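You operate a simulated robot arm through the tools that you are given. There is no shell and no other tool.

The job below is to be done with a simulated two-armed robot. You get a single attempt, and the scene is never put back.

## Task
Take the wiping rag from the top of the ply table and lay it out flat on the top of the zinc table.

The check looks at the end state, three seconds after you hand in, the way a careful person would. Anything else that was tipped, shoved, dropped, spilled or broken makes it a failure.

## Robot
Two 6-joint arms with two-finger grippers on one trunk, on a base that moves. Base frame: it is fixed to the floor where the robot stands at the start and does not move with it; the origin is under the middle of the robot, x ahead of it, y to its left, z up; the surface under the hand at the start is at about z = 0.85. Units: m, degrees, N and s.
The left shoulder is at the start at [0.03, 0.178, 0.988], the right one opposite. With the tool pointing down near the work surface each hand reaches from about 0.38 to 0.84 m from the robot's upright axis, wherever it stands, measured 20 degrees to its own side. Places, roughly: top of the zinc table [0.5, 1.1, 0.8]. Payload 2.54 kg a hand.
The TCP of each hand is the grasp point between the finger pads, 0.03 m short of the fingertips. In the tool frame z runs along the fingers and y along their closing line. The gripper opens to 0.116 m; its body begins 0.095 m behind the TCP.
Orientation is that of the tool frame in the base frame, as [roll, pitch, yaw] about the fixed x, y, z axes, in that order (R = Rz(yaw) Ry(pitch) Rx(roll)). With the fingers straight down and closing along the base's y, the tool's x points along the base's -x, its y along +y and its z along -z.

## Interface
- The arms move only by the tool nudge_tool. It takes "left_steps", "right_steps" or both (then of equal length, played together; a hand with none holds still); each is a list of rows, each a list of 7 numbers: the turn, a rotation vector about the base's x, y, z in units of 6 degrees (1.0 is 6 degrees), then the shift along the base's x, y, z in units of 20 mm (1.0 is 20 mm), then the finger opening in m, from 0 to 0.116. In form: [[wx, wy, wz, x, y, z, gripper], ...]. A call has 1 to 20 rows; each row shifts and turns the commanded pose from where the row before left it. A call with a number of a shift or a turn outside -1 to 1 is refused whole. A row lasts 0.2 s, in which the tool goes at most 0.05 m and 8.6 degrees; a call with a longer step from one row to the next is refused whole, and so is a gripper value outside its range. A pose out of reach is approached as far as the arm can. The call stops where the force on the tool passes 40 N (or 10 N more than at its start, if that is more) or the arm is blocked; 0.2 s more then pass. Each finger travels about 0.153 m/s and halts on what it meets, pressing with about 32 N; the grip force reading is that of the motor and also rises with nothing between the fingers. The clock runs only during rows and for 0.2 s after the last one: add rows that do not move to give the fingers time. It gives the time, the measured TCP pose, the force on the tool (base axes), the opening and the grip force at its end, in the units of the frame above (readings bear some noise), with the torque about the TCP (base axes, N m) and any sound that the robot's microphone picked up.
- Cameras (640 x 400 px; columns grow to the right, rows downward): "scene" is now at [0.038, 0.0181, 1.7042]; the picture's right is [0.27, -0.96, 0.00], its down [-0.79, -0.22, -0.58] and it looks along [0.55, 0.16, -0.82] (base axes); focal length 270 px, centre (320, 200). "left" rides on the left gripper at [0.069, 0.015, -0.122] in its tool frame; the picture's right is [-0.21, 0.98, 0.00], its down [-0.83, -0.18, -0.53] and it looks along [-0.52, -0.11, 0.85] (tool axes); focal length 251 px, centre (320, 200). "right" rides on the right gripper at [0.069, -0.015, -0.122] in its tool frame; the picture's right is [0.21, 0.98, 0.00], its down [-0.83, 0.18, -0.53] and it looks along [-0.52, 0.11, 0.85] (tool axes); focal length 251 px, centre (320, 200). There is no depth. A picture from a camera that has moved, and an enlarged one, comes with that camera's place and axes in the base frame and with its lens.
- snapshot(camera): a new picture of that camera. The clock stands still meanwhile.
- move_column(by): moves the trunk up (or, below 0, down) by that many m; the arms and the scene camera ride with it, the base frame stays. It gives what a move gives, with no picture.
- base_move(legs): drives the robot by 1 to 6 legs, each [ahead, left, turn to the left] in m, m and degrees, along the robot's own axes; the way and the turn of a leg run together, so that a leg with both is an arc; at most 1.5 m and 180 degrees a leg. The arms and the cameras ride along, it lands a little off, and it stops where it bumps. It gives what a move gives.
- aim_head(pan, tilt): turns the head with the scene camera to pan (to the left, within 143 degrees either way) and tilt (down, from -29 to 69), counted from straight ahead of the robot. It gives what a move gives.
- zoom(camera, box): a new picture of the part [left, top, right, bottom] of that camera's present view, enlarged. The clock stands still meanwhile.
- job_done(): hands the job in; it is judged then, once.

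Places have to be worked out from the pictures, the camera data and where the tool is seen. Open the grippers and draw the arms clear of the work before you hand the job in, unless the task says otherwise.

The tools are called after "Emit:" by a JSON object that holds its "fn" and its "kwargs". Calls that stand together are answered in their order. nudge_tool: Moves the arms, as the interface text tells. Its arguments: {"type":"object","properties":{"left_steps":{"type":"array","items":{"type":"array","items":{"type":"number"}}},"right_steps":{"type":"array","items":{"type":"array","items":{"type":"number"}}}},"required":[]} The other tools are called the same way: move_column (by) moves the trunk up or down; base_move (legs) drives the base; aim_head (pan, tilt) turns the head that bears the scene camera; snapshot (camera) takes a picture; zoom (camera, box) takes an enlarged picture of a part of a camera's view; job_done () hands the job in.

At the start:

```text
time: 0.0
left_tcp_pos: [0.335, 0.3274, 1.0909]
left_tool_rot: [180.0, 0.1, -179.9]
left_ft_force: [0.8, 0.6, -0.7]
left_torque: [0.0, -0.03, 0.01]
left_finger_gap: 0.1161
left_finger_force: 0.0
right_tcp_pos: [0.5096, -0.0708, 1.1349]
right_tool_rot: [-180.0, -0.1, 180.0]
right_ft_force: [-0.2, -0.7, 0.4]
right_torque: [0.0, 0.0, 0.03]
right_finger_gap: 0.116
right_finger_force: 0.1
trunk travel left (down, up): [-0.2, 0.34]
robot x, y, heading: [-0.0026, 0.002, -0.1]
head pan, tilt (commanded): [15.9, 54.8]
```

scene: 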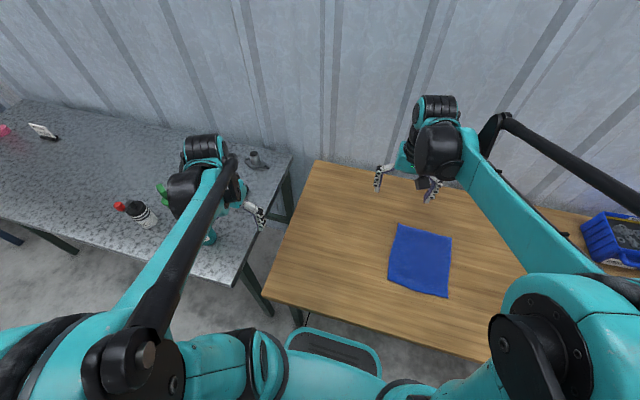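
right: 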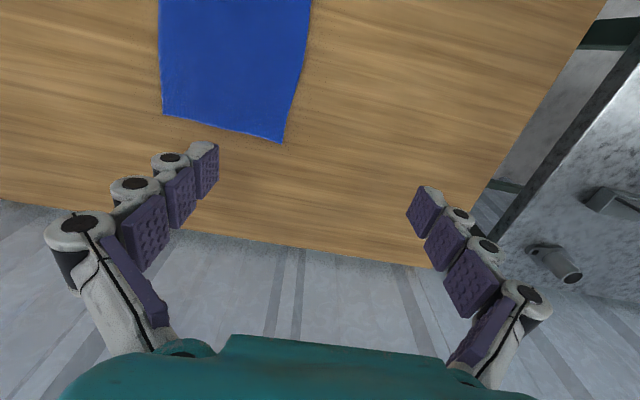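
left: 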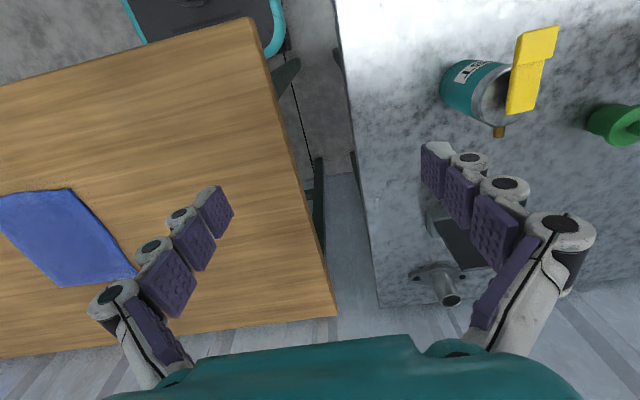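

I'll look around first: the rag looks to lie at about x 0.37–0.58, y −0.11 to −0.30 on the ply table. I turn the head to the zinc table to find free space.

Emit:
{"fn": "aim_head", "kwargs": {"pan": 70, "tilt": 45}}

Emit:
{"fn": "snapshot", "kwargs": {"camera": "scene"}}

```text
time: 1.2
left_tcp_pos: [0.3355, 0.326, 1.0919]
left_tool_rot: [180.0, 0.2, 179.9]
left_ft_force: [0.3, 0.6, -0.6]
left_torque: [0.0, -0.02, -0.02]
left_finger_gap: 0.1162
left_finger_force: 0.0
right_tcp_pos: [0.5094, -0.0717, 1.1355]
right_tool_rot: [180.0, 0.0, 179.9]
right_ft_force: [0.8, -0.4, 0.8]
right_torque: [-0.01, -0.01, 0.01]
right_finger_gap: 0.1159
right_finger_force: 0.1
trunk travel left (down, up): [-0.2, 0.34]
robot x, y, heading: [-0.0012, -0.0025, -0.0]
head pan, tilt (commanded): [70.0, 45.0]
```

```text
taken
camera scene: at [-0.0037, 0.0746, 1.7173], right [0.94, -0.34, 0.0], down [-0.24, -0.66, -0.71], along [0.24, 0.66, -0.71], focal length 270 px, centre (320, 200)
```

scene: 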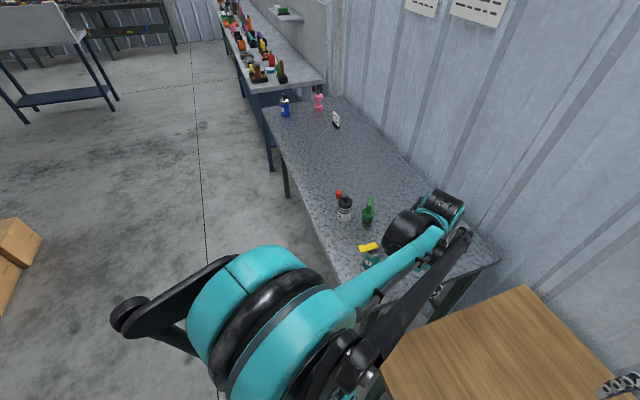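

The zinc table looks free between about y 0.95 and 1.7, with bottles at its near end. I look closer at that area and then at the rag itself.

Emit:
{"fn": "zoom", "kwargs": {"camera": "scene", "box": [240, 80, 480, 230]}}

Emit:
{"fn": "zoom", "kwargs": {"camera": "right", "box": [120, 0, 360, 150]}}

Emit:
{"fn": "zoom", "kwargs": {"camera": "left", "box": [320, 0, 640, 320]}}

```text
2.67 times, centred on (360, 155) of scene
camera zoom: at [-0.0037, 0.0746, 1.7173], right [0.94, -0.34, 0.0], down [-0.24, -0.66, -0.71], along [0.24, 0.66, -0.71], focal length 721 px, centre (213, 320)
```

zoom: 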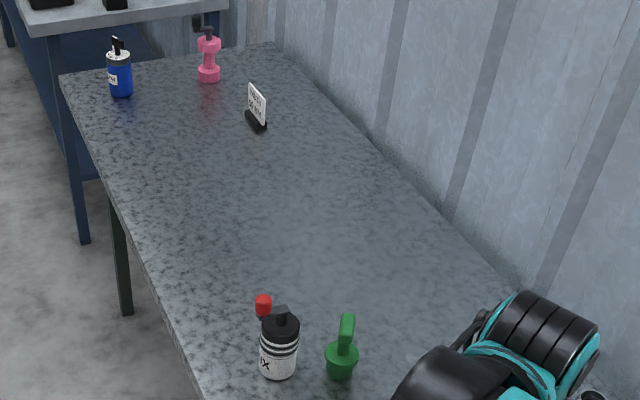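

```text
2.67 times, centred on (240, 75) of right
camera zoom: at [0.4415, -0.0862, 1.2562], right [-0.21, 0.98, 0.0], down [0.83, 0.18, 0.53], along [0.52, 0.11, -0.85], focal length 670 px, centre (533, 533)
```

zoom: 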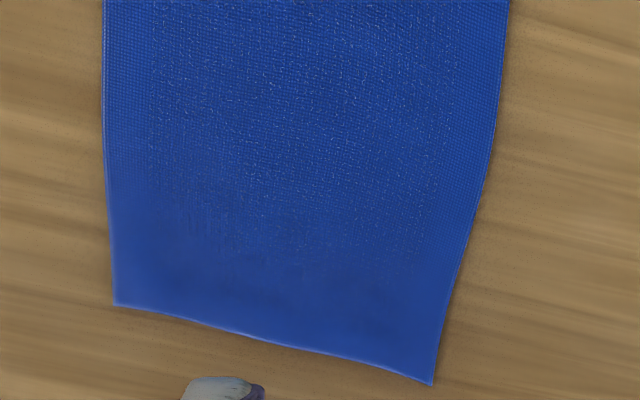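

```text
1.25 times, centred on (480, 160) of left
camera zoom: at [0.2658, 0.3418, 1.2146], right [0.21, 0.98, 0.0], down [0.83, -0.18, 0.53], along [0.52, -0.11, -0.85], focal length 314 px, centre (120, 250)
```

zoom: 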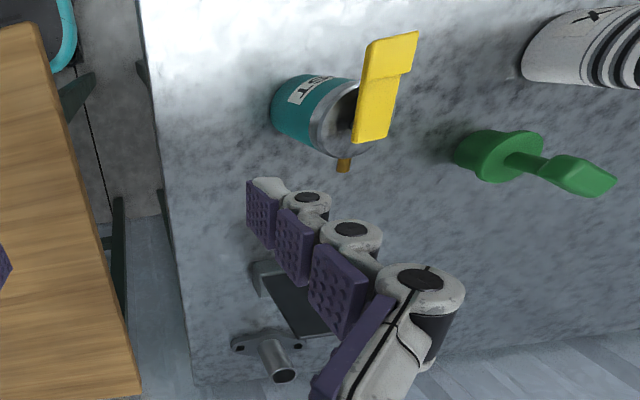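

The red tip belongs to the flask near [0.37, 0.77], so the patch around [0.5, 1.2] is free. I check the right side before shifting the base.

Emit:
{"fn": "aim_head", "kwargs": {"pan": -35, "tilt": 50}}

Emit:
{"fn": "snapshot", "kwargs": {"camera": "scene"}}

```text
time: 3.0
left_tcp_pos: [0.3339, 0.3254, 1.0926]
left_tool_rot: [-180.0, 0.0, 179.9]
left_ft_force: [-0.6, 0.6, -0.1]
left_torque: [-0.02, 0.0, 0.0]
left_finger_gap: 0.1159
left_finger_force: 0.1
right_tcp_pos: [0.5085, -0.071, 1.1348]
right_tool_rot: [-180.0, 0.0, -180.0]
right_ft_force: [0.0, 0.4, 0.6]
right_torque: [-0.01, 0.01, 0.0]
right_finger_gap: 0.1163
right_finger_force: 0.1
trunk travel left (down, up): [-0.2, 0.34]
robot x, y, heading: [0.0047, -0.0006, -0.2]
head pan, tilt (commanded): [-35.0, 50.0]
```

```text
taken
camera scene: at [0.0315, -0.0459, 1.7104], right [-0.57, -0.82, 0.0], down [-0.63, 0.44, -0.64], along [0.53, -0.37, -0.77], focal length 270 px, centre (320, 200)
```

scene: 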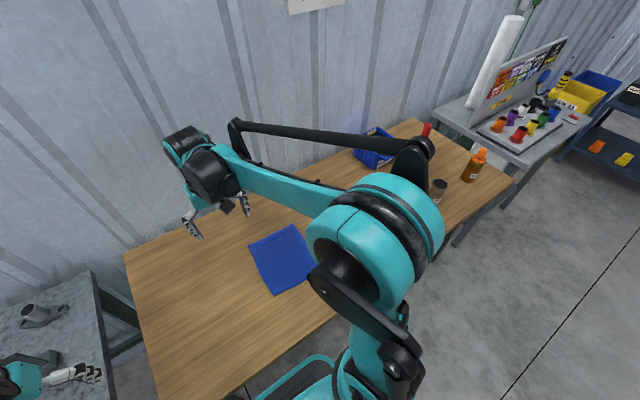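

The ply table's other items are well to the right (jar near y −0.87), so a small shift right and back is free. I centre the robot on the rag.

Emit:
{"fn": "base_move", "kwargs": {"legs": [[-0.1, -0.2, 0]]}}

Emit:
{"fn": "aim_head", "kwargs": {"pan": 0, "tilt": 60}}

Emit:
{"fn": "snapshot", "kwargs": {"camera": "scene"}}

```text
time: 4.8
left_tcp_pos: [0.2341, 0.1284, 1.0924]
left_tool_rot: [180.0, 0.0, -179.9]
left_ft_force: [-0.1, -0.6, 0.1]
left_torque: [0.03, -0.02, 0.02]
left_finger_gap: 0.116
left_finger_force: 0.1
right_tcp_pos: [0.4087, -0.27, 1.135]
right_tool_rot: [180.0, 0.0, -180.0]
right_ft_force: [0.3, 1.0, 0.2]
right_torque: [0.08, -0.03, 0.01]
right_finger_gap: 0.1158
right_finger_force: 0.1
trunk travel left (down, up): [-0.2, 0.34]
robot x, y, heading: [-0.1022, -0.2025, -0.1]
head pan, tilt (commanded): [-35.0, 50.0]
```

```text
time: 5.8
left_tcp_pos: [0.234, 0.1283, 1.0927]
left_tool_rot: [-179.9, 0.0, 180.0]
left_ft_force: [-0.4, -0.2, -0.7]
left_torque: [0.0, -0.01, -0.01]
left_finger_gap: 0.116
left_finger_force: 0.0
right_tcp_pos: [0.4076, -0.2687, 1.1339]
right_tool_rot: [180.0, 0.0, 180.0]
right_ft_force: [0.6, -0.2, -0.7]
right_torque: [-0.02, 0.0, 0.03]
right_finger_gap: 0.1159
right_finger_force: 0.0
trunk travel left (down, up): [-0.2, 0.34]
robot x, y, heading: [-0.0999, -0.1985, 0.1]
head pan, tilt (commanded): [0.0, 60.0]
```

```text
taken
camera scene: at [-0.0657, -0.2002, 1.6978], right [0.0, -1.0, 0.0], down [-0.87, 0.0, -0.5], along [0.5, 0.0, -0.87], focal length 270 px, centre (320, 200)
```

scene: 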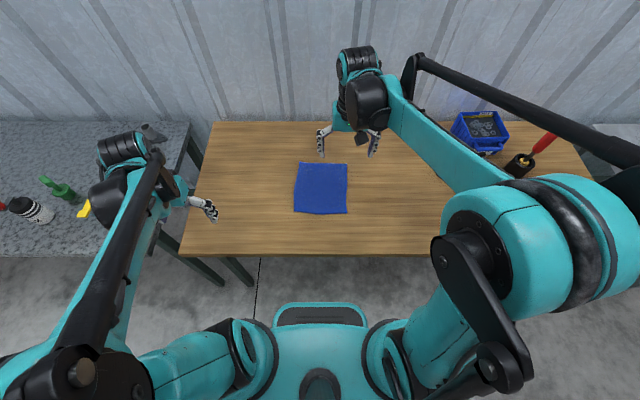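

The rag's corners come out at about (0.59,−0.12), (0.59,−0.305), (0.37,−0.295), (0.376,−0.11). I turn both hands by 90° (cameras outward) so the fingers close across the near edge.

Emit:
{"fn": "nudge_tool", "kwargs": {"left_steps": [[0, 0, -1, 0, 0, 0.3, 0.08], [0, 0, -1, 0, 0, 0.3, 0.08], [0, 0, -1, 0, 0, 0.3, 0.08], [0, 0, -1, 0, 0, 0.3, 0.08], [0, 0, -1, 0, 0, 0.3, 0.08], [0, 0, -1, 0, 0, 0, 0.08], [0, 0, -1, 0, 0, 0, 0.08], [0, 0, -1, 0, 0, 0, 0.08], [0, 0, -1, 0, 0, 0, 0.08], [0, 0, -1, 0, 0, 0, 0.08], [0, 0, -1, 0, 0, 0, 0.08], [0, 0, -1, 0, 0, 0, 0.08], [0, 0, -1, 0, 0, 0, 0.08], [0, 0, -1, 0, 0, 0, 0.08], [0, 0, -1, 0, 0, 0, 0.08]], "right_steps": [[0, 0, 1, 0, 0, 0, 0.08], [0, 0, 1, 0, 0, 0, 0.08], [0, 0, 1, 0, 0, 0, 0.08], [0, 0, 1, 0, 0, 0, 0.08], [0, 0, 1, 0, 0, 0, 0.08], [0, 0, 1, 0, 0, 0, 0.08], [0, 0, 1, 0, 0, 0, 0.08], [0, 0, 1, 0, 0, 0, 0.08], [0, 0, 1, 0, 0, 0, 0.08], [0, 0, 1, 0, 0, 0, 0.08], [0, 0, 1, 0, 0, 0, 0.08], [0, 0, 1, 0, 0, 0, 0.08], [0, 0, 1, 0, 0, 0, 0.08], [0, 0, 1, 0, 0, 0, 0.08], [0, 0, 1, 0, 0, 0, 0.08]]}}

Emit:
{"fn": "snapshot", "kwargs": {"camera": "scene"}}

Emit:
{"fn": "snapshot", "kwargs": {"camera": "right"}}

```text
time: 9.0
left_tcp_pos: [0.2345, 0.1294, 1.122]
left_tool_rot: [-180.0, 0.0, 89.9]
left_ft_force: [0.9, -0.2, 0.8]
left_torque: [0.0, 0.01, 0.01]
left_finger_gap: 0.0801
left_finger_force: 0.0
right_tcp_pos: [0.408, -0.2683, 1.135]
right_tool_rot: [-179.9, 0.0, -89.9]
right_ft_force: [-0.8, -0.3, 0.1]
right_torque: [0.0, -0.02, 0.01]
right_finger_gap: 0.0802
right_finger_force: 0.1
trunk travel left (down, up): [-0.2, 0.34]
robot x, y, heading: [-0.1031, -0.2017, -0.2]
head pan, tilt (commanded): [0.0, 60.0]
```

```text
taken
camera scene: at [-0.0656, -0.1999, 1.6978], right [0.0, -1.0, 0.0], down [-0.87, 0.0, -0.5], along [0.5, 0.0, -0.87], focal length 270 px, centre (320, 200)
```

scene: 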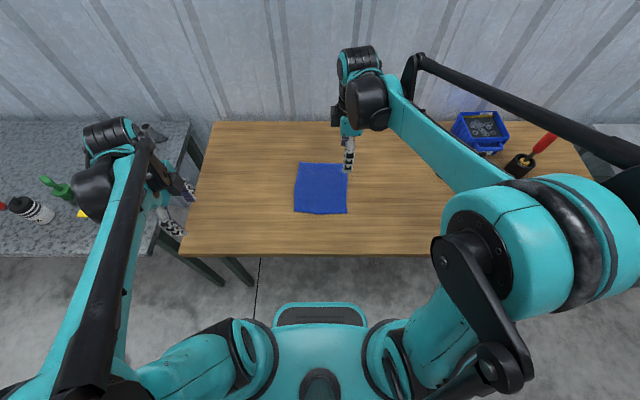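

```text
taken
camera right: at [0.4252, -0.3382, 1.2563], right [-0.98, -0.22, 0.0], down [-0.18, 0.83, 0.53], along [-0.12, 0.52, -0.85], focal length 251 px, centre (320, 200)
```

right: 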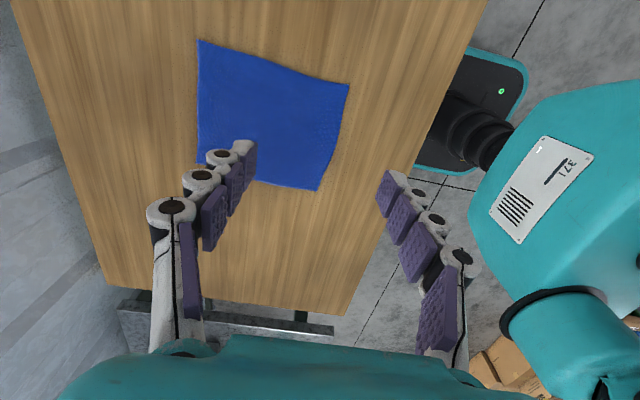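

Both hands turned cleanly. Now I bring them above the near corners, staying about 7 cm clear of the table, and look with the wrist cameras.

Emit:
{"fn": "nudge_tool", "kwargs": {"left_steps": [[0, 0, 0, 0.577, -0.977, -0.64, 0.08], [0, 0, 0, 0.577, -0.977, -0.64, 0.08], [0, 0, 0, 0.577, -0.977, -0.64, 0.08], [0, 0, 0, 0.577, -0.977, -0.64, 0.08], [0, 0, 0, 0.577, -0.977, -0.64, 0.08], [0, 0, 0, 0.577, -0.977, -0.64, 0.08], [0, 0, 0, 0.577, -0.977, -0.64, 0.08], [0, 0, 0, 0.577, -0.977, -0.64, 0.08], [0, 0, 0, 0.577, -0.977, -0.64, 0.07], [0, 0, 0, 0.577, -0.977, -0.64, 0.06], [0, 0, 0, 0.577, -0.977, -0.64, 0.06], [0, 0, 0, 0.577, -0.977, -0.64, 0.06], [0, 0, 0, 0.577, -0.977, -0.64, 0.06]], "right_steps": [[0, 0, 0, -0.108, -0.046, -0.68, 0.08], [0, 0, 0, -0.108, -0.046, -0.68, 0.08], [0, 0, 0, -0.108, -0.046, -0.68, 0.08], [0, 0, 0, -0.108, -0.046, -0.68, 0.08], [0, 0, 0, -0.108, -0.046, -0.68, 0.08], [0, 0, 0, -0.108, -0.046, -0.68, 0.08], [0, 0, 0, -0.108, -0.046, -0.68, 0.08], [0, 0, 0, -0.108, -0.046, -0.68, 0.08], [0, 0, 0, -0.108, -0.046, -0.68, 0.07], [0, 0, 0, -0.108, -0.046, -0.68, 0.06], [0, 0, 0, -0.108, -0.046, -0.68, 0.06], [0, 0, 0, -0.108, -0.046, -0.68, 0.06], [0, 0, 0, -0.108, -0.046, -0.68, 0.06]]}}

Emit:
{"fn": "snapshot", "kwargs": {"camera": "scene"}}

Emit:
{"fn": "snapshot", "kwargs": {"camera": "right"}}

Emit:
{"fn": "snapshot", "kwargs": {"camera": "left"}}

```text
time: 11.8
left_tcp_pos: [0.3834, -0.1252, 0.9554]
left_tool_rot: [180.0, 0.0, 90.1]
left_ft_force: [-0.8, 0.1, -0.5]
left_torque: [0.0, 0.01, 0.04]
left_finger_gap: 0.06
left_finger_force: 0.1
right_tcp_pos: [0.3813, -0.2807, 0.9575]
right_tool_rot: [-179.9, 0.0, -90.0]
right_ft_force: [0.2, -0.2, 0.3]
right_torque: [0.03, 0.01, -0.01]
right_finger_gap: 0.0601
right_finger_force: 0.1
trunk travel left (down, up): [-0.2, 0.34]
robot x, y, heading: [-0.1045, -0.1996, -0.0]
head pan, tilt (commanded): [0.0, 60.0]
```

```text
taken
camera scene: at [-0.0643, -0.2006, 1.6978], right [0.0, -1.0, 0.0], down [-0.87, 0.0, -0.5], along [0.5, 0.0, -0.87], focal length 270 px, centre (320, 200)
```

scene: 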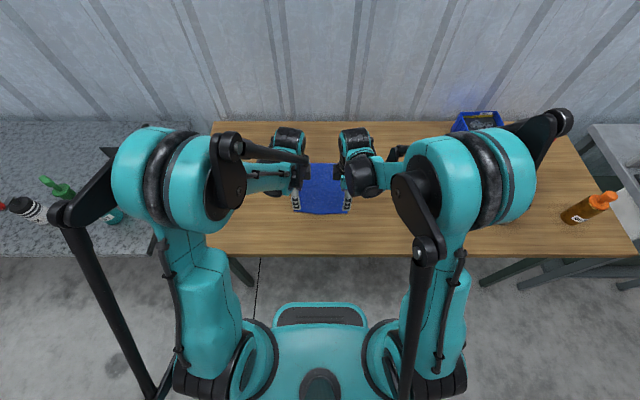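

```text
taken
camera right: at [0.3978, -0.3504, 1.0785], right [-0.98, -0.22, 0.0], down [-0.18, 0.83, 0.53], along [-0.12, 0.52, -0.85], focal length 251 px, centre (320, 200)
```

right: 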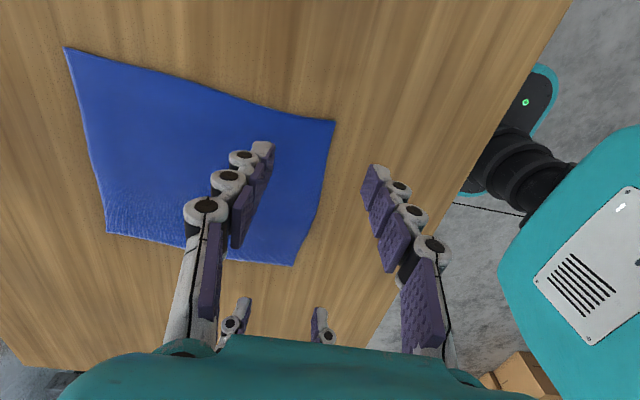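

```text
taken
camera left: at [0.3993, -0.0562, 1.0781], right [0.98, -0.21, 0.0], down [-0.18, -0.83, 0.53], along [-0.11, -0.52, -0.85], focal length 251 px, centre (320, 200)
```

left: 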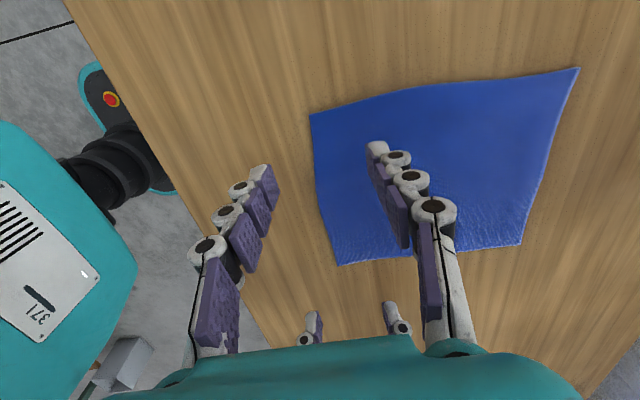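

The pictures agree: near corners at about (0.379,−0.107) and (0.372,−0.295), table at z≈0.85. Hands are placed over them; I narrow the gap to 4 cm and go down to about 8 mm above contact.

Emit:
{"fn": "nudge_tool", "kwargs": {"left_steps": [[0, 0, 0, -0.02, 0, -0.7, 0.04], [0, 0, 0, -0.02, 0, -0.7, 0.04], [0, 0, 0, -0.02, 0, -0.7, 0.04], [0, 0, 0, 0, 0, -0.7, 0.04], [0, 0, 0, 0, 0, -0.57, 0.04]], "right_steps": [[0, 0, 0, -0.05, 0, -0.7, 0.04], [0, 0, 0, -0.05, 0, -0.7, 0.04], [0, 0, 0, -0.05, 0, -0.7, 0.04], [0, 0, 0, -0.05, 0, -0.7, 0.04], [0, 0, 0, -0.05, 0, -0.67, 0.04]]}}

Emit:
{"fn": "zoom", "kwargs": {"camera": "right", "box": [160, 80, 480, 280]}}

Emit:
{"fn": "zoom", "kwargs": {"camera": "left", "box": [160, 80, 480, 280]}}

```text
time: 13.0
left_tcp_pos: [0.382, -0.1249, 0.8872]
left_tool_rot: [-180.0, 0.0, 90.0]
left_ft_force: [-0.8, 0.0, 0.7]
left_torque: [-0.02, -0.01, 0.0]
left_finger_gap: 0.04
left_finger_force: 0.0
right_tcp_pos: [0.3753, -0.2799, 0.8872]
right_tool_rot: [180.0, -0.1, -90.1]
right_ft_force: [0.2, -0.2, 0.1]
right_torque: [-0.01, 0.01, 0.02]
right_finger_gap: 0.0399
right_finger_force: 0.1
trunk travel left (down, up): [-0.2, 0.34]
robot x, y, heading: [-0.1008, -0.2016, -0.1]
head pan, tilt (commanded): [0.0, 60.0]
```

```text
2.00 times, centred on (320, 180) of right
camera zoom: at [0.3924, -0.3504, 1.0091], right [-0.98, -0.22, 0.0], down [-0.18, 0.83, 0.53], along [-0.12, 0.52, -0.85], focal length 503 px, centre (320, 240)
```

zoom: 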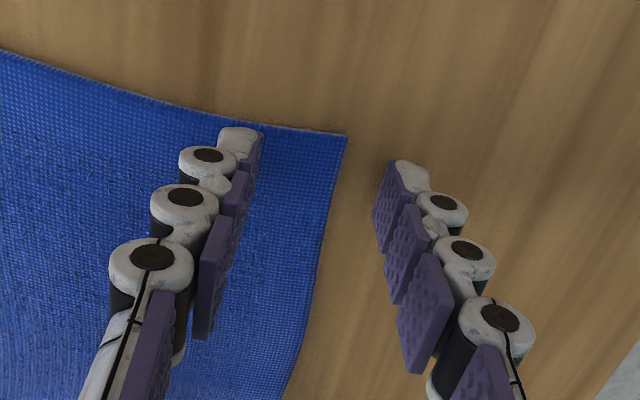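

```text
2.00 times, centred on (320, 180) of left
camera zoom: at [0.3978, -0.0558, 1.0099], right [0.98, -0.21, 0.0], down [-0.18, -0.83, 0.53], along [-0.11, -0.52, -0.85], focal length 503 px, centre (320, 240)
```

zoom: 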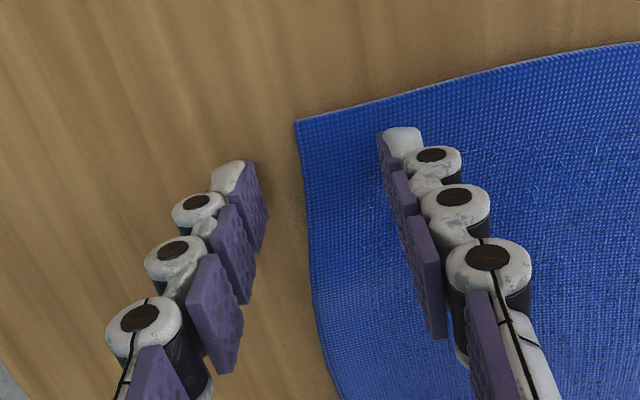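

The fingers straddle the edge at both corners about evenly. I descend in 2 mm steps, feeling for the table.

Emit:
{"fn": "nudge_tool", "kwargs": {"left_steps": [[0, 0, 0, 0, 0, -0.1, 0.04], [0, 0, 0, 0, 0, -0.1, 0.04], [0, 0, 0, 0, 0, -0.1, 0.04], [0, 0, 0, 0, 0, 0, 0.04]], "right_steps": [[0, 0, 0, 0, 0, -0.1, 0.04], [0, 0, 0, 0, 0, -0.1, 0.04], [0, 0, 0, 0, 0, -0.1, 0.04], [0, 0, 0, 0, 0, 0, 0.04]]}}

```text
time: 14.0
left_tcp_pos: [0.3816, -0.1245, 0.8817]
left_tool_rot: [179.9, 0.0, 90.0]
left_ft_force: [1.3, -0.3, 7.8]
left_torque: [0.0, -0.2, 0.03]
left_finger_gap: 0.0412
left_finger_force: 1.5
right_tcp_pos: [0.3741, -0.2809, 0.8819]
right_tool_rot: [-179.9, 0.0, -89.9]
right_ft_force: [1.5, -1.4, 8.3]
right_torque: [-0.04, -0.24, -0.07]
right_finger_gap: 0.0417
right_finger_force: 1.2
trunk travel left (down, up): [-0.2, 0.34]
robot x, y, heading: [-0.1002, -0.1966, 0.4]
head pan, tilt (commanded): [0.0, 60.0]
```

Both hands touch with about 8 N, mainly the inner finger on the rag. I press 1 mm more and close the fingers slowly to gather the edge.

Emit:
{"fn": "nudge_tool", "kwargs": {"left_steps": [[0, 0, 0, 0, 0, -0.05, 0.04], [0, 0, 0, 0, 0, 0, 0.034], [0, 0, 0, 0, 0, 0, 0.028], [0, 0, 0, 0, 0, 0, 0.022], [0, 0, 0, 0, 0, 0, 0.016], [0, 0, 0, 0, 0, 0, 0.01], [0, 0, 0, 0, 0, 0, 0.004], [0, 0, 0, 0, 0, 0, 0], [0, 0, 0, 0, 0, 0, 0]], "right_steps": [[0, 0, 0, 0, 0, -0.05, 0.04], [0, 0, 0, 0, 0, 0, 0.034], [0, 0, 0, 0, 0, 0, 0.028], [0, 0, 0, 0, 0, 0, 0.022], [0, 0, 0, 0, 0, 0, 0.016], [0, 0, 0, 0, 0, 0, 0.01], [0, 0, 0, 0, 0, 0, 0.004], [0, 0, 0, 0, 0, 0, 0], [0, 0, 0, 0, 0, 0, 0]]}}

Emit:
{"fn": "zoom", "kwargs": {"camera": "right", "box": [160, 80, 480, 280]}}

Emit:
{"fn": "zoom", "kwargs": {"camera": "left", "box": [160, 80, 480, 280]}}

```text
time: 16.0
left_tcp_pos: [0.3811, -0.1245, 0.8801]
left_tool_rot: [180.0, 0.0, 89.9]
left_ft_force: [0.1, -3.2, 6.2]
left_torque: [-0.1, -0.08, -0.04]
left_finger_gap: 0.0036
left_finger_force: 32.3
right_tcp_pos: [0.3745, -0.2812, 0.8813]
right_tool_rot: [179.9, 0.0, -90.0]
right_ft_force: [2.7, 4.3, 12.3]
right_torque: [0.11, -0.08, 0.02]
right_finger_gap: 0.0037
right_finger_force: 31.7
trunk travel left (down, up): [-0.2, 0.34]
robot x, y, heading: [-0.1001, -0.1953, 0.0]
head pan, tilt (commanded): [0.0, 60.0]
```

```text
2.00 times, centred on (320, 180) of right
camera zoom: at [0.3908, -0.3498, 1.0031], right [-0.98, -0.22, 0.0], down [-0.18, 0.83, 0.53], along [-0.11, 0.52, -0.85], focal length 503 px, centre (320, 240)
```

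zoom: 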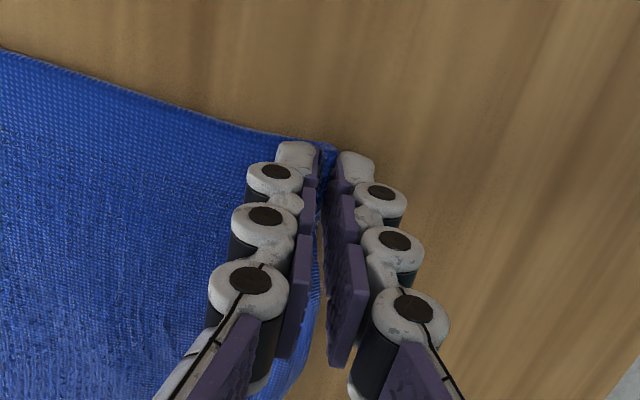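

```text
2.00 times, centred on (320, 180) of left
camera zoom: at [0.3965, -0.056, 1.0041], right [0.98, -0.21, 0.0], down [-0.18, -0.83, 0.53], along [-0.11, -0.52, -0.85], focal length 503 px, centre (320, 240)
```

zoom: 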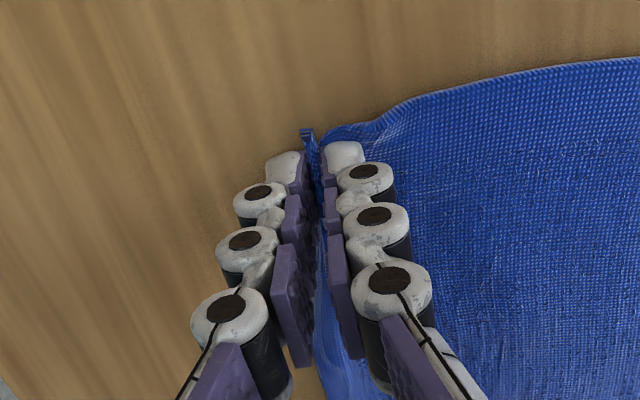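

Both grippers have cloth between the fingers (gap 3.6 mm). I lift slowly by 4 cm and check.

Emit:
{"fn": "nudge_tool", "kwargs": {"left_steps": [[0, 0, 0, 0, 0, 0.2, 0], [0, 0, 0, 0, 0, 0.3, 0], [0, 0, 0, 0, 0, 0.5, 0], [0, 0, 0, 0, 0, 0.5, 0], [0, 0, 0, 0, 0, 0.5, 0]], "right_steps": [[0, 0, 0, 0, 0, 0.2, 0], [0, 0, 0, 0, 0, 0.3, 0], [0, 0, 0, 0, 0, 0.5, 0], [0, 0, 0, 0, 0, 0.5, 0], [0, 0, 0, 0, 0, 0.5, 0]]}}

Emit:
{"fn": "zoom", "kwargs": {"camera": "right", "box": [100, 60, 500, 310]}}

Emit:
{"fn": "zoom", "kwargs": {"camera": "left", "box": [140, 60, 540, 310]}}

```text
time: 17.2
left_tcp_pos: [0.381, -0.1246, 0.9209]
left_tool_rot: [-180.0, 0.0, 90.0]
left_ft_force: [-0.1, -1.4, 3.2]
left_torque: [-0.1, -0.11, -0.01]
left_finger_gap: 0.0035
left_finger_force: 34.3
right_tcp_pos: [0.3751, -0.2805, 0.9222]
right_tool_rot: [-179.9, -0.1, -90.0]
right_ft_force: [-0.8, 2.3, -0.3]
right_torque: [0.09, -0.01, -0.02]
right_finger_gap: 0.0039
right_finger_force: 32.4
trunk travel left (down, up): [-0.2, 0.34]
robot x, y, heading: [-0.099, -0.1957, 0.1]
head pan, tilt (commanded): [0.0, 60.0]
```

```text
1.60 times, centred on (300, 185) of right
camera zoom: at [0.3911, -0.3502, 1.0437], right [-0.98, -0.22, 0.0], down [-0.18, 0.83, 0.53], along [-0.11, 0.52, -0.85], focal length 402 px, centre (352, 224)
```

zoom: 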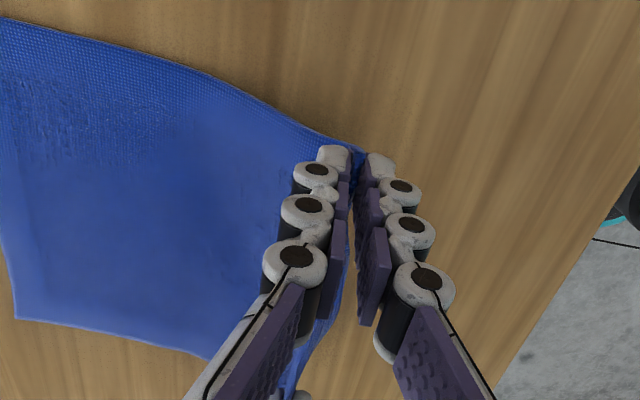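

```text
1.60 times, centred on (340, 185) of left
camera zoom: at [0.3965, -0.056, 1.0438], right [0.98, -0.21, 0.0], down [-0.18, -0.83, 0.53], along [-0.11, -0.52, -0.85], focal length 402 px, centre (288, 224)
```

zoom: 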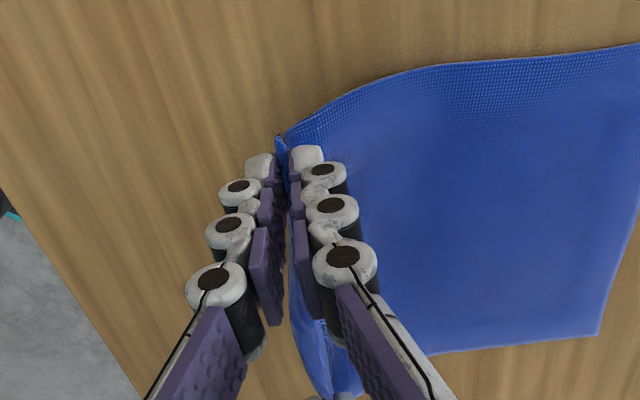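

The rag is lifting cleanly at both corners. I keep lifting with the arms, easing the hands 1 mm each together to relax the slight tension.

Emit:
{"fn": "nudge_tool", "kwargs": {"left_steps": [[0, 0, 0, 0, -0.05, 0.6, 0], [0, 0, 0, 0, 0, 0.8, 0], [0, 0, 0, 0, 0, 0.8, 0], [0, 0, 0, 0, 0, 0.8, 0], [0, 0, 0, 0, 0, 0.8, 0], [0, 0, 0, 0, 0, 0.8, 0], [0, 0, 0, 0, 0, 0.8, 0], [0, 0, 0, 0, 0, 0.8, 0], [0, 0, 0, 0, 0, 0.8, 0], [0, 0, 0, 0, 0, 0.8, 0], [0, 0, 0, 0, 0, 0.8, 0], [0, 0, 0, 0, 0, 0.8, 0]], "right_steps": [[0, 0, 0, 0, 0.05, 0.6, 0], [0, 0, 0, 0, 0, 0.8, 0], [0, 0, 0, 0, 0, 0.8, 0], [0, 0, 0, 0, 0, 0.8, 0], [0, 0, 0, 0, 0, 0.8, 0], [0, 0, 0, 0, 0, 0.8, 0], [0, 0, 0, 0, 0, 0.8, 0], [0, 0, 0, 0, 0, 0.8, 0], [0, 0, 0, 0, 0, 0.8, 0], [0, 0, 0, 0, 0, 0.8, 0], [0, 0, 0, 0, 0, 0.8, 0], [0, 0, 0, 0, 0, 0.8, 0]]}}

Emit:
{"fn": "snapshot", "kwargs": {"camera": "scene"}}

Emit:
{"fn": "snapshot", "kwargs": {"camera": "right"}}

Emit:
{"fn": "snapshot", "kwargs": {"camera": "left"}}

```text
time: 19.8
left_tcp_pos: [0.3821, -0.1256, 1.1098]
left_tool_rot: [180.0, -0.1, 90.0]
left_ft_force: [-0.6, -0.1, 1.5]
left_torque: [0.0, -0.05, 0.01]
left_finger_gap: 0.0033
left_finger_force: 33.0
right_tcp_pos: [0.3734, -0.2783, 1.1086]
right_tool_rot: [-180.0, 0.0, -90.0]
right_ft_force: [0.8, 1.2, -0.1]
right_torque: [0.04, 0.0, -0.02]
right_finger_gap: 0.0039
right_finger_force: 32.2
trunk travel left (down, up): [-0.2, 0.34]
robot x, y, heading: [-0.1043, -0.1973, -0.0]
head pan, tilt (commanded): [0.0, 60.0]
```

```text
taken
camera scene: at [-0.0664, -0.2, 1.6978], right [0.0, -1.0, 0.0], down [-0.87, 0.0, -0.5], along [0.5, 0.0, -0.87], focal length 270 px, centre (320, 200)
```

scene: 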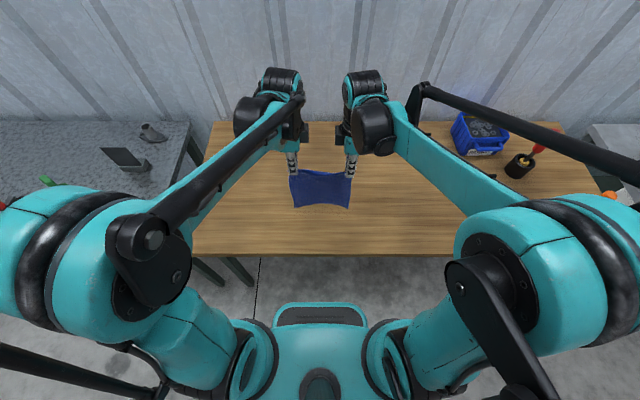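

```text
taken
camera right: at [0.3909, -0.3486, 1.231], right [-0.98, -0.21, 0.0], down [-0.18, 0.83, 0.53], along [-0.11, 0.52, -0.85], focal length 251 px, centre (320, 200)
```

right: 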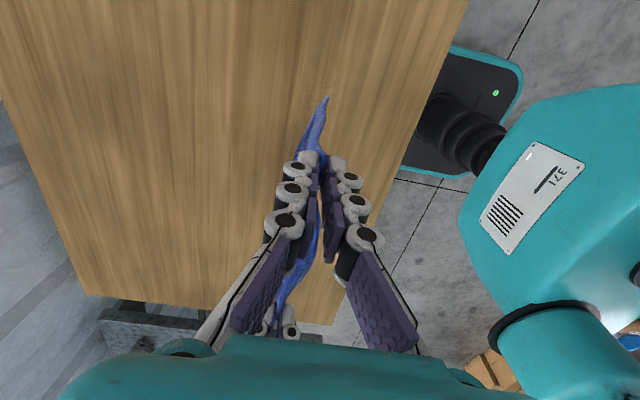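

```text
taken
camera left: at [0.3969, -0.0564, 1.2324], right [0.98, -0.21, 0.0], down [-0.18, -0.83, 0.53], along [-0.11, -0.52, -0.85], focal length 251 px, centre (320, 200)
```

left: 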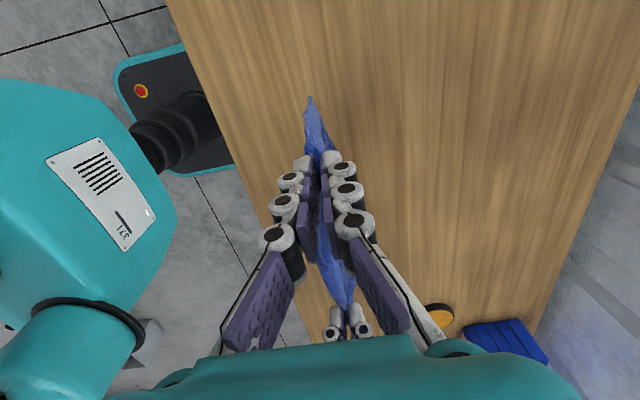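

The rag hangs straight between the hands, its lower edge just at table height. I raise the trunk by 0.2 m for clearance.

Emit:
{"fn": "move_column", "kwargs": {"by": 0.2}}

Emit:
{"fn": "snapshot", "kwargs": {"camera": "scene"}}

```text
time: 21.9
left_tcp_pos: [0.382, -0.1259, 1.3086]
left_tool_rot: [-180.0, -0.1, 90.1]
left_ft_force: [-0.4, -1.0, -1.4]
left_torque: [0.01, 0.0, 0.01]
left_finger_gap: 0.0047
left_finger_force: 33.1
right_tcp_pos: [0.3754, -0.2789, 1.3083]
right_tool_rot: [-179.9, 0.1, -90.0]
right_ft_force: [-0.4, 1.1, 0.3]
right_torque: [0.03, 0.0, 0.06]
right_finger_gap: 0.0037
right_finger_force: 32.8
trunk travel left (down, up): [-0.4, 0.14]
robot x, y, heading: [-0.0981, -0.1949, 0.3]
head pan, tilt (commanded): [0.0, 60.0]
```

```text
taken
camera scene: at [-0.0655, -0.2, 1.8977], right [0.0, -1.0, 0.0], down [-0.87, 0.0, -0.5], along [0.5, 0.0, -0.87], focal length 270 px, centre (320, 200)
```

scene: 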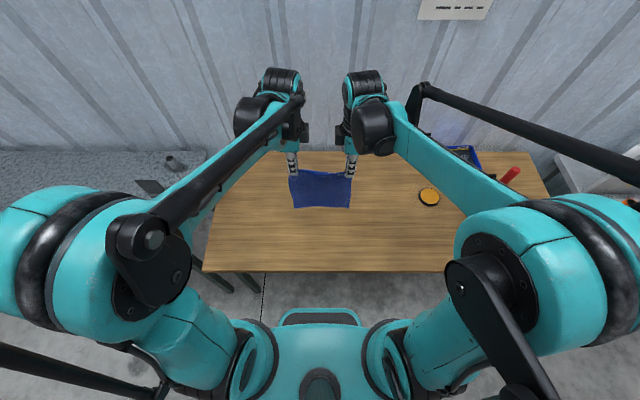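

The rag is clear of everything. Before backing off, I look behind on both sides.

Emit:
{"fn": "aim_head", "kwargs": {"pan": 130, "tilt": 40}}

Emit:
{"fn": "snapshot", "kwargs": {"camera": "scene"}}

Emit:
{"fn": "aim_head", "kwargs": {"pan": -140, "tilt": 40}}

Emit:
{"fn": "snapshot", "kwargs": {"camera": "scene"}}

```text
time: 24.0
left_tcp_pos: [0.3824, -0.1255, 1.3082]
left_tool_rot: [179.9, 0.0, 90.0]
left_ft_force: [0.1, -0.3, -0.3]
left_torque: [-0.01, 0.0, 0.0]
left_finger_gap: 0.004
left_finger_force: 34.0
right_tcp_pos: [0.3757, -0.2789, 1.3096]
right_tool_rot: [180.0, 0.1, -90.0]
right_ft_force: [0.9, 1.1, 1.0]
right_torque: [0.04, 0.05, -0.03]
right_finger_gap: 0.0038
right_finger_force: 32.1
trunk travel left (down, up): [-0.4, 0.14]
robot x, y, heading: [-0.1001, -0.1974, 0.2]
head pan, tilt (commanded): [130.0, 40.0]
```

```text
taken
camera scene: at [-0.1868, -0.1349, 1.9246], right [0.77, 0.64, 0.0], down [0.41, -0.49, -0.77], along [-0.49, 0.59, -0.64], focal length 270 px, centre (320, 200)
```

scene: 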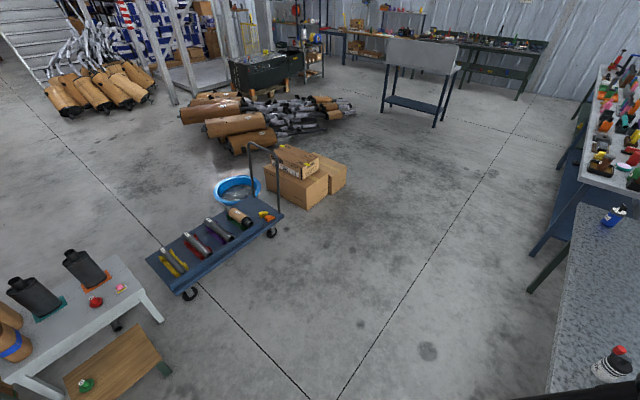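

```text
time: 27.8
left_tcp_pos: [0.3818, -0.126, 1.3102]
left_tool_rot: [180.0, 0.1, 90.0]
left_ft_force: [0.6, -0.8, 1.1]
left_torque: [-0.01, -0.05, 0.01]
left_finger_gap: 0.0034
left_finger_force: 29.6
right_tcp_pos: [0.3747, -0.2792, 1.309]
right_tool_rot: [-179.9, 0.0, -90.0]
right_ft_force: [-0.4, 0.5, 0.2]
right_torque: [0.02, 0.03, -0.05]
right_finger_gap: 0.0036
right_finger_force: 31.8
trunk travel left (down, up): [-0.4, 0.14]
robot x, y, heading: [-0.0996, -0.1969, -0.0]
head pan, tilt (commanded): [-140.0, 40.0]
```

```text
taken
camera scene: at [-0.1973, -0.2548, 1.9246], right [-0.64, 0.77, 0.0], down [0.49, 0.41, -0.77], along [-0.59, -0.49, -0.64], focal length 270 px, centre (320, 200)
```

scene: 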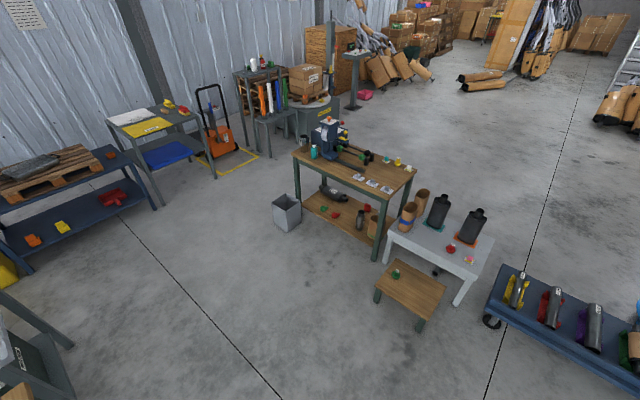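

Nothing within about a metre behind the robot. I back off 0.35 m from the tables, then drive left to bring the hands opposite the free patch.

Emit:
{"fn": "base_move", "kwargs": {"legs": [[-0.35, 0, 0]]}}

Emit:
{"fn": "aim_head", "kwargs": {"pan": 30, "tilt": 50}}

Emit:
{"fn": "snapshot", "kwargs": {"camera": "scene"}}

```text
time: 30.1
left_tcp_pos: [0.0341, -0.1274, 1.3097]
left_tool_rot: [180.0, 0.0, 89.7]
left_ft_force: [0.2, -0.9, -1.1]
left_torque: [0.02, 0.01, 0.01]
left_finger_gap: 0.0045
left_finger_force: 35.2
right_tcp_pos: [0.0257, -0.2811, 1.3084]
right_tool_rot: [-180.0, 0.0, -90.2]
right_ft_force: [-0.3, 1.5, -0.5]
right_torque: [0.01, 0.06, 0.0]
right_finger_gap: 0.0038
right_finger_force: 32.4
trunk travel left (down, up): [-0.4, 0.14]
robot x, y, heading: [-0.4523, -0.1985, -0.0]
head pan, tilt (commanded): [-140.0, 40.0]
```

```text
time: 32.6
left_tcp_pos: [0.0339, -0.1262, 1.3088]
left_tool_rot: [-179.9, 0.0, 89.9]
left_ft_force: [0.4, -0.8, 1.4]
left_torque: [-0.01, -0.02, 0.02]
left_finger_gap: 0.0033
left_finger_force: 32.0
right_tcp_pos: [0.025, -0.2806, 1.3084]
right_tool_rot: [180.0, -0.1, -90.2]
right_ft_force: [0.0, 1.0, -0.7]
right_torque: [0.03, 0.05, 0.03]
right_finger_gap: 0.0037
right_finger_force: 30.6
trunk travel left (down, up): [-0.4, 0.14]
robot x, y, heading: [-0.4541, -0.1985, 0.2]
head pan, tilt (commanded): [30.0, 50.0]
```

```text
taken
camera scene: at [-0.4147, -0.1611, 1.9104], right [0.5, -0.87, 0.0], down [-0.67, -0.38, -0.64], along [0.56, 0.32, -0.77], focal length 270 px, centre (320, 200)
```

scene: 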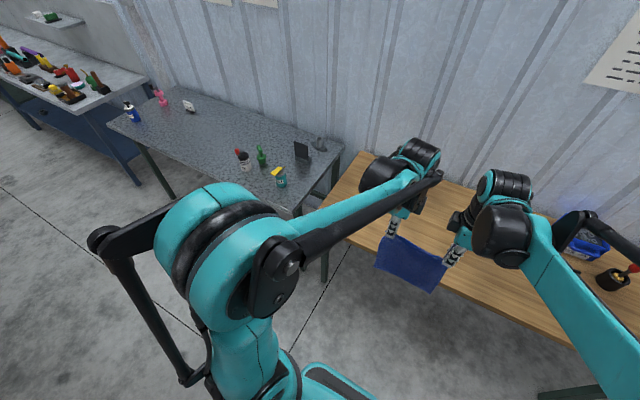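

The rag hangs nicely spread between the hands, clear of the table. I drive left 1.41 m.

Emit:
{"fn": "base_move", "kwargs": {"legs": [[0, 0.7, 0], [0, 0.71, 0]]}}

Emit:
{"fn": "aim_head", "kwargs": {"pan": 0, "tilt": 50}}

Emit:
{"fn": "snapshot", "kwargs": {"camera": "scene"}}

```text
time: 40.0
left_tcp_pos: [0.0413, 1.2863, 1.3088]
left_tool_rot: [-180.0, 0.0, 89.7]
left_ft_force: [-0.2, 0.1, 1.9]
left_torque: [-0.01, -0.09, 0.02]
left_finger_gap: 0.003
left_finger_force: 29.0
right_tcp_pos: [0.0345, 1.1313, 1.3087]
right_tool_rot: [-180.0, 0.0, -90.4]
right_ft_force: [1.3, 0.9, -0.1]
right_torque: [0.05, 0.03, 0.05]
right_finger_gap: 0.004
right_finger_force: 33.4
trunk travel left (down, up): [-0.4, 0.14]
robot x, y, heading: [-0.439, 1.2151, -0.5]
head pan, tilt (commanded): [30.0, 50.0]
```

```text
time: 40.9
left_tcp_pos: [0.0423, 1.2854, 1.3087]
left_tool_rot: [179.9, 0.0, 89.8]
left_ft_force: [-0.1, -1.0, -0.1]
left_torque: [-0.04, -0.01, -0.03]
left_finger_gap: 0.0036
left_finger_force: 28.6
right_tcp_pos: [0.0331, 1.1303, 1.3081]
right_tool_rot: [180.0, 0.0, -90.4]
right_ft_force: [-0.3, 1.3, 1.1]
right_torque: [0.05, 0.06, 0.03]
right_finger_gap: 0.0035
right_finger_force: 32.2
trunk travel left (down, up): [-0.4, 0.14]
robot x, y, heading: [-0.4402, 1.2133, -0.2]
head pan, tilt (commanded): [0.0, 50.0]
```

```text
taken
camera scene: at [-0.3956, 1.2136, 1.9104], right [-0.01, -1.0, 0.0], down [-0.77, 0.0, -0.64], along [0.64, 0.0, -0.77], focal length 270 px, centre (320, 200)
```

scene: 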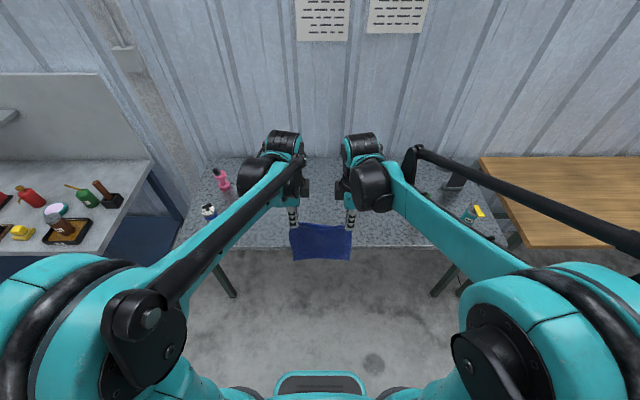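

I'm centred on the free stretch (table x 0.24–0.86, y 0.34–1.89). I drive forward 0.34 m with the rag still high.

Emit:
{"fn": "base_move", "kwargs": {"legs": [[0.34, 0, 0.3]]}}

Emit:
{"fn": "snapshot", "kwargs": {"camera": "scene"}}

Emit:
{"fn": "snapshot", "kwargs": {"camera": "left"}}

Emit:
{"fn": "snapshot", "kwargs": {"camera": "right"}}

```text
time: 43.1
left_tcp_pos: [0.3816, 1.2857, 1.3087]
left_tool_rot: [-180.0, 0.0, 89.9]
left_ft_force: [0.8, -0.8, 1.0]
left_torque: [-0.03, -0.06, 0.03]
left_finger_gap: 0.0031
left_finger_force: 29.5
right_tcp_pos: [0.3728, 1.1326, 1.3084]
right_tool_rot: [-180.0, 0.0, -90.1]
right_ft_force: [-0.5, 0.2, -0.6]
right_torque: [0.03, 0.07, 0.02]
right_finger_gap: 0.004
right_finger_force: 32.5
trunk travel left (down, up): [-0.4, 0.14]
robot x, y, heading: [-0.1034, 1.2126, -0.2]
head pan, tilt (commanded): [0.0, 50.0]
```

```text
taken
camera scene: at [-0.0567, 1.2128, 1.9104], right [0.0, -1.0, 0.0], down [-0.77, 0.0, -0.64], along [0.64, 0.0, -0.77], focal length 270 px, centre (320, 200)
```

scene: 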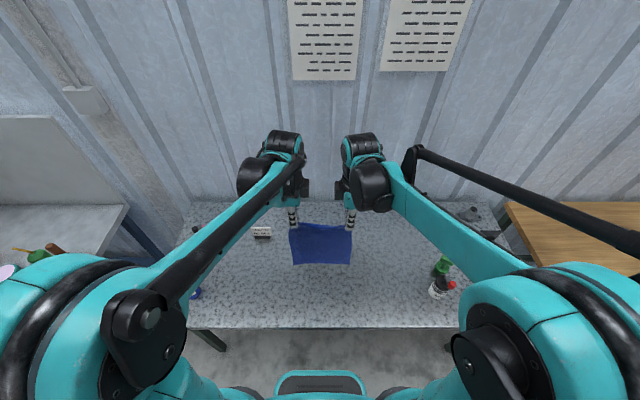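

```text
taken
camera left: at [0.3964, 1.3554, 1.4319], right [0.98, -0.22, 0.0], down [-0.18, -0.83, 0.53], along [-0.12, -0.52, -0.85], focal length 251 px, centre (320, 200)
```

left: 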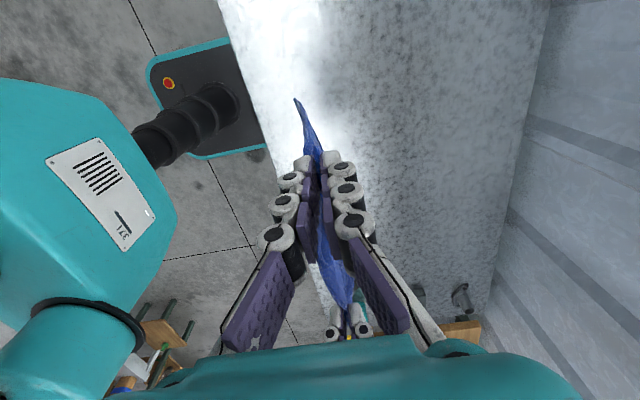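

```text
taken
camera right: at [0.3898, 1.0632, 1.4306], right [-0.98, -0.21, 0.0], down [-0.18, 0.83, 0.53], along [-0.11, 0.52, -0.85], focal length 251 px, centre (320, 200)
```

right: 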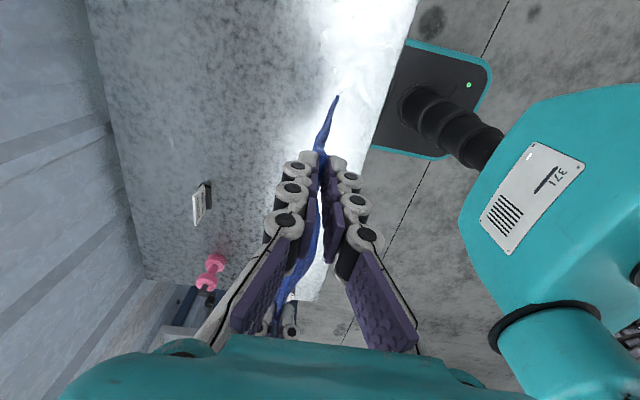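

The patch beneath is empty (sign at about [0.63,1.49], flask at [0.37,0.73], both well clear). I lower the trunk 0.2 m, leaving the rag's lower edge some centimetres above the zinc.

Emit:
{"fn": "move_column", "kwargs": {"by": -0.2}}

Emit:
{"fn": "snapshot", "kwargs": {"camera": "scene"}}

```text
time: 45.3
left_tcp_pos: [0.3817, 1.2859, 1.1084]
left_tool_rot: [-180.0, 0.0, 89.8]
left_ft_force: [1.0, -0.5, -1.8]
left_torque: [-0.01, -0.01, -0.02]
left_finger_gap: 0.005
left_finger_force: 33.4
right_tcp_pos: [0.3726, 1.1324, 1.1087]
right_tool_rot: [180.0, 0.0, -90.1]
right_ft_force: [0.0, 0.9, 1.2]
right_torque: [0.04, 0.02, 0.0]
right_finger_gap: 0.0037
right_finger_force: 30.8
trunk travel left (down, up): [-0.2, 0.34]
robot x, y, heading: [-0.1027, 1.2141, -0.0]
head pan, tilt (commanded): [0.0, 50.0]
```

```text
taken
camera scene: at [-0.0569, 1.2127, 1.7105], right [0.0, -1.0, 0.0], down [-0.77, 0.0, -0.64], along [0.64, 0.0, -0.77], focal length 270 px, centre (320, 200)
```

scene: 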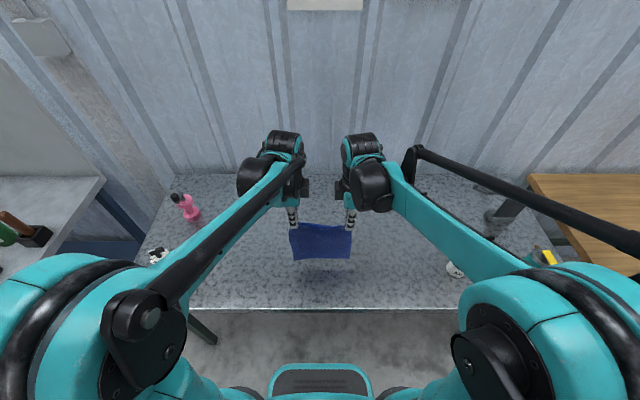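

Now I move both hands forward 0.19 m gently, so that the rag's lower edge will land on the far side of the patch.

Emit:
{"fn": "nudge_tool", "kwargs": {"left_steps": [[0, 0, 0, 0.3, 0, 0, 0], [0, 0, 0, 0.6, 0, 0, 0], [0, 0, 0, 0.7, 0, 0, 0], [0, 0, 0, 0.7, 0, 0, 0], [0, 0, 0, 0.7, 0, 0, 0], [0, 0, 0, 0.7, 0, 0, 0], [0, 0, 0, 0.7, 0, 0, 0], [0, 0, 0, 0.7, 0, 0, 0], [0, 0, 0, 0.7, 0, 0, 0], [0, 0, 0, 0.7, 0, 0, 0], [0, 0, 0, 0.7, 0, 0, 0], [0, 0, 0, 0.7, 0, 0, 0], [0, 0, 0, 0.6, 0, 0, 0], [0, 0, 0, 0.4, 0, 0, 0], [0, 0, 0, 0.2, 0, 0, 0], [0, 0, 0, 0, 0, 0, 0], [0, 0, 0, 0, 0, 0, 0]], "right_steps": [[0, 0, 0, 0.3, 0, 0, 0], [0, 0, 0, 0.6, 0, 0, 0], [0, 0, 0, 0.7, 0, 0, 0], [0, 0, 0, 0.7, 0, 0, 0], [0, 0, 0, 0.7, 0, 0, 0], [0, 0, 0, 0.7, 0, 0, 0], [0, 0, 0, 0.7, 0, 0, 0], [0, 0, 0, 0.7, 0, 0, 0], [0, 0, 0, 0.7, 0, 0, 0], [0, 0, 0, 0.7, 0, 0, 0], [0, 0, 0, 0.7, 0, 0, 0], [0, 0, 0, 0.7, 0, 0, 0], [0, 0, 0, 0.6, 0, 0, 0], [0, 0, 0, 0.4, 0, 0, 0], [0, 0, 0, 0.2, 0, 0, 0], [0, 0, 0, 0, 0, 0, 0], [0, 0, 0, 0, 0, 0, 0]]}}

Emit:
{"fn": "snapshot", "kwargs": {"camera": "scene"}}

Emit:
{"fn": "snapshot", "kwargs": {"camera": "left"}}

```text
time: 48.9
left_tcp_pos: [0.5626, 1.2858, 1.1095]
left_tool_rot: [180.0, 0.0, 89.8]
left_ft_force: [0.5, -1.4, 1.3]
left_torque: [-0.01, -0.1, -0.03]
left_finger_gap: 0.0043
left_finger_force: 35.1
right_tcp_pos: [0.5558, 1.1322, 1.108]
right_tool_rot: [180.0, 0.0, -90.1]
right_ft_force: [-0.3, 0.3, -0.2]
right_torque: [0.02, 0.06, 0.01]
right_finger_gap: 0.0036
right_finger_force: 31.8
trunk travel left (down, up): [-0.2, 0.34]
robot x, y, heading: [-0.1039, 1.2148, -0.1]
head pan, tilt (commanded): [0.0, 50.0]
```

```text
taken
camera scene: at [-0.0564, 1.2127, 1.7104], right [0.0, -1.0, 0.0], down [-0.77, 0.0, -0.64], along [0.64, 0.0, -0.77], focal length 270 px, centre (320, 200)
```

scene: 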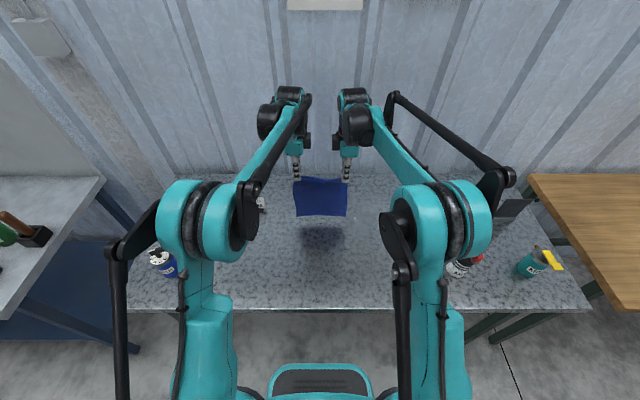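

```text
taken
camera left: at [0.5784, 1.3552, 1.2319], right [0.98, -0.22, 0.0], down [-0.18, -0.83, 0.53], along [-0.12, -0.52, -0.85], focal length 251 px, centre (320, 200)
```

left: 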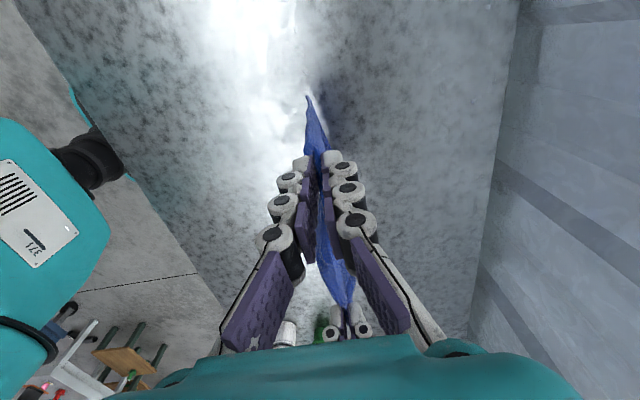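

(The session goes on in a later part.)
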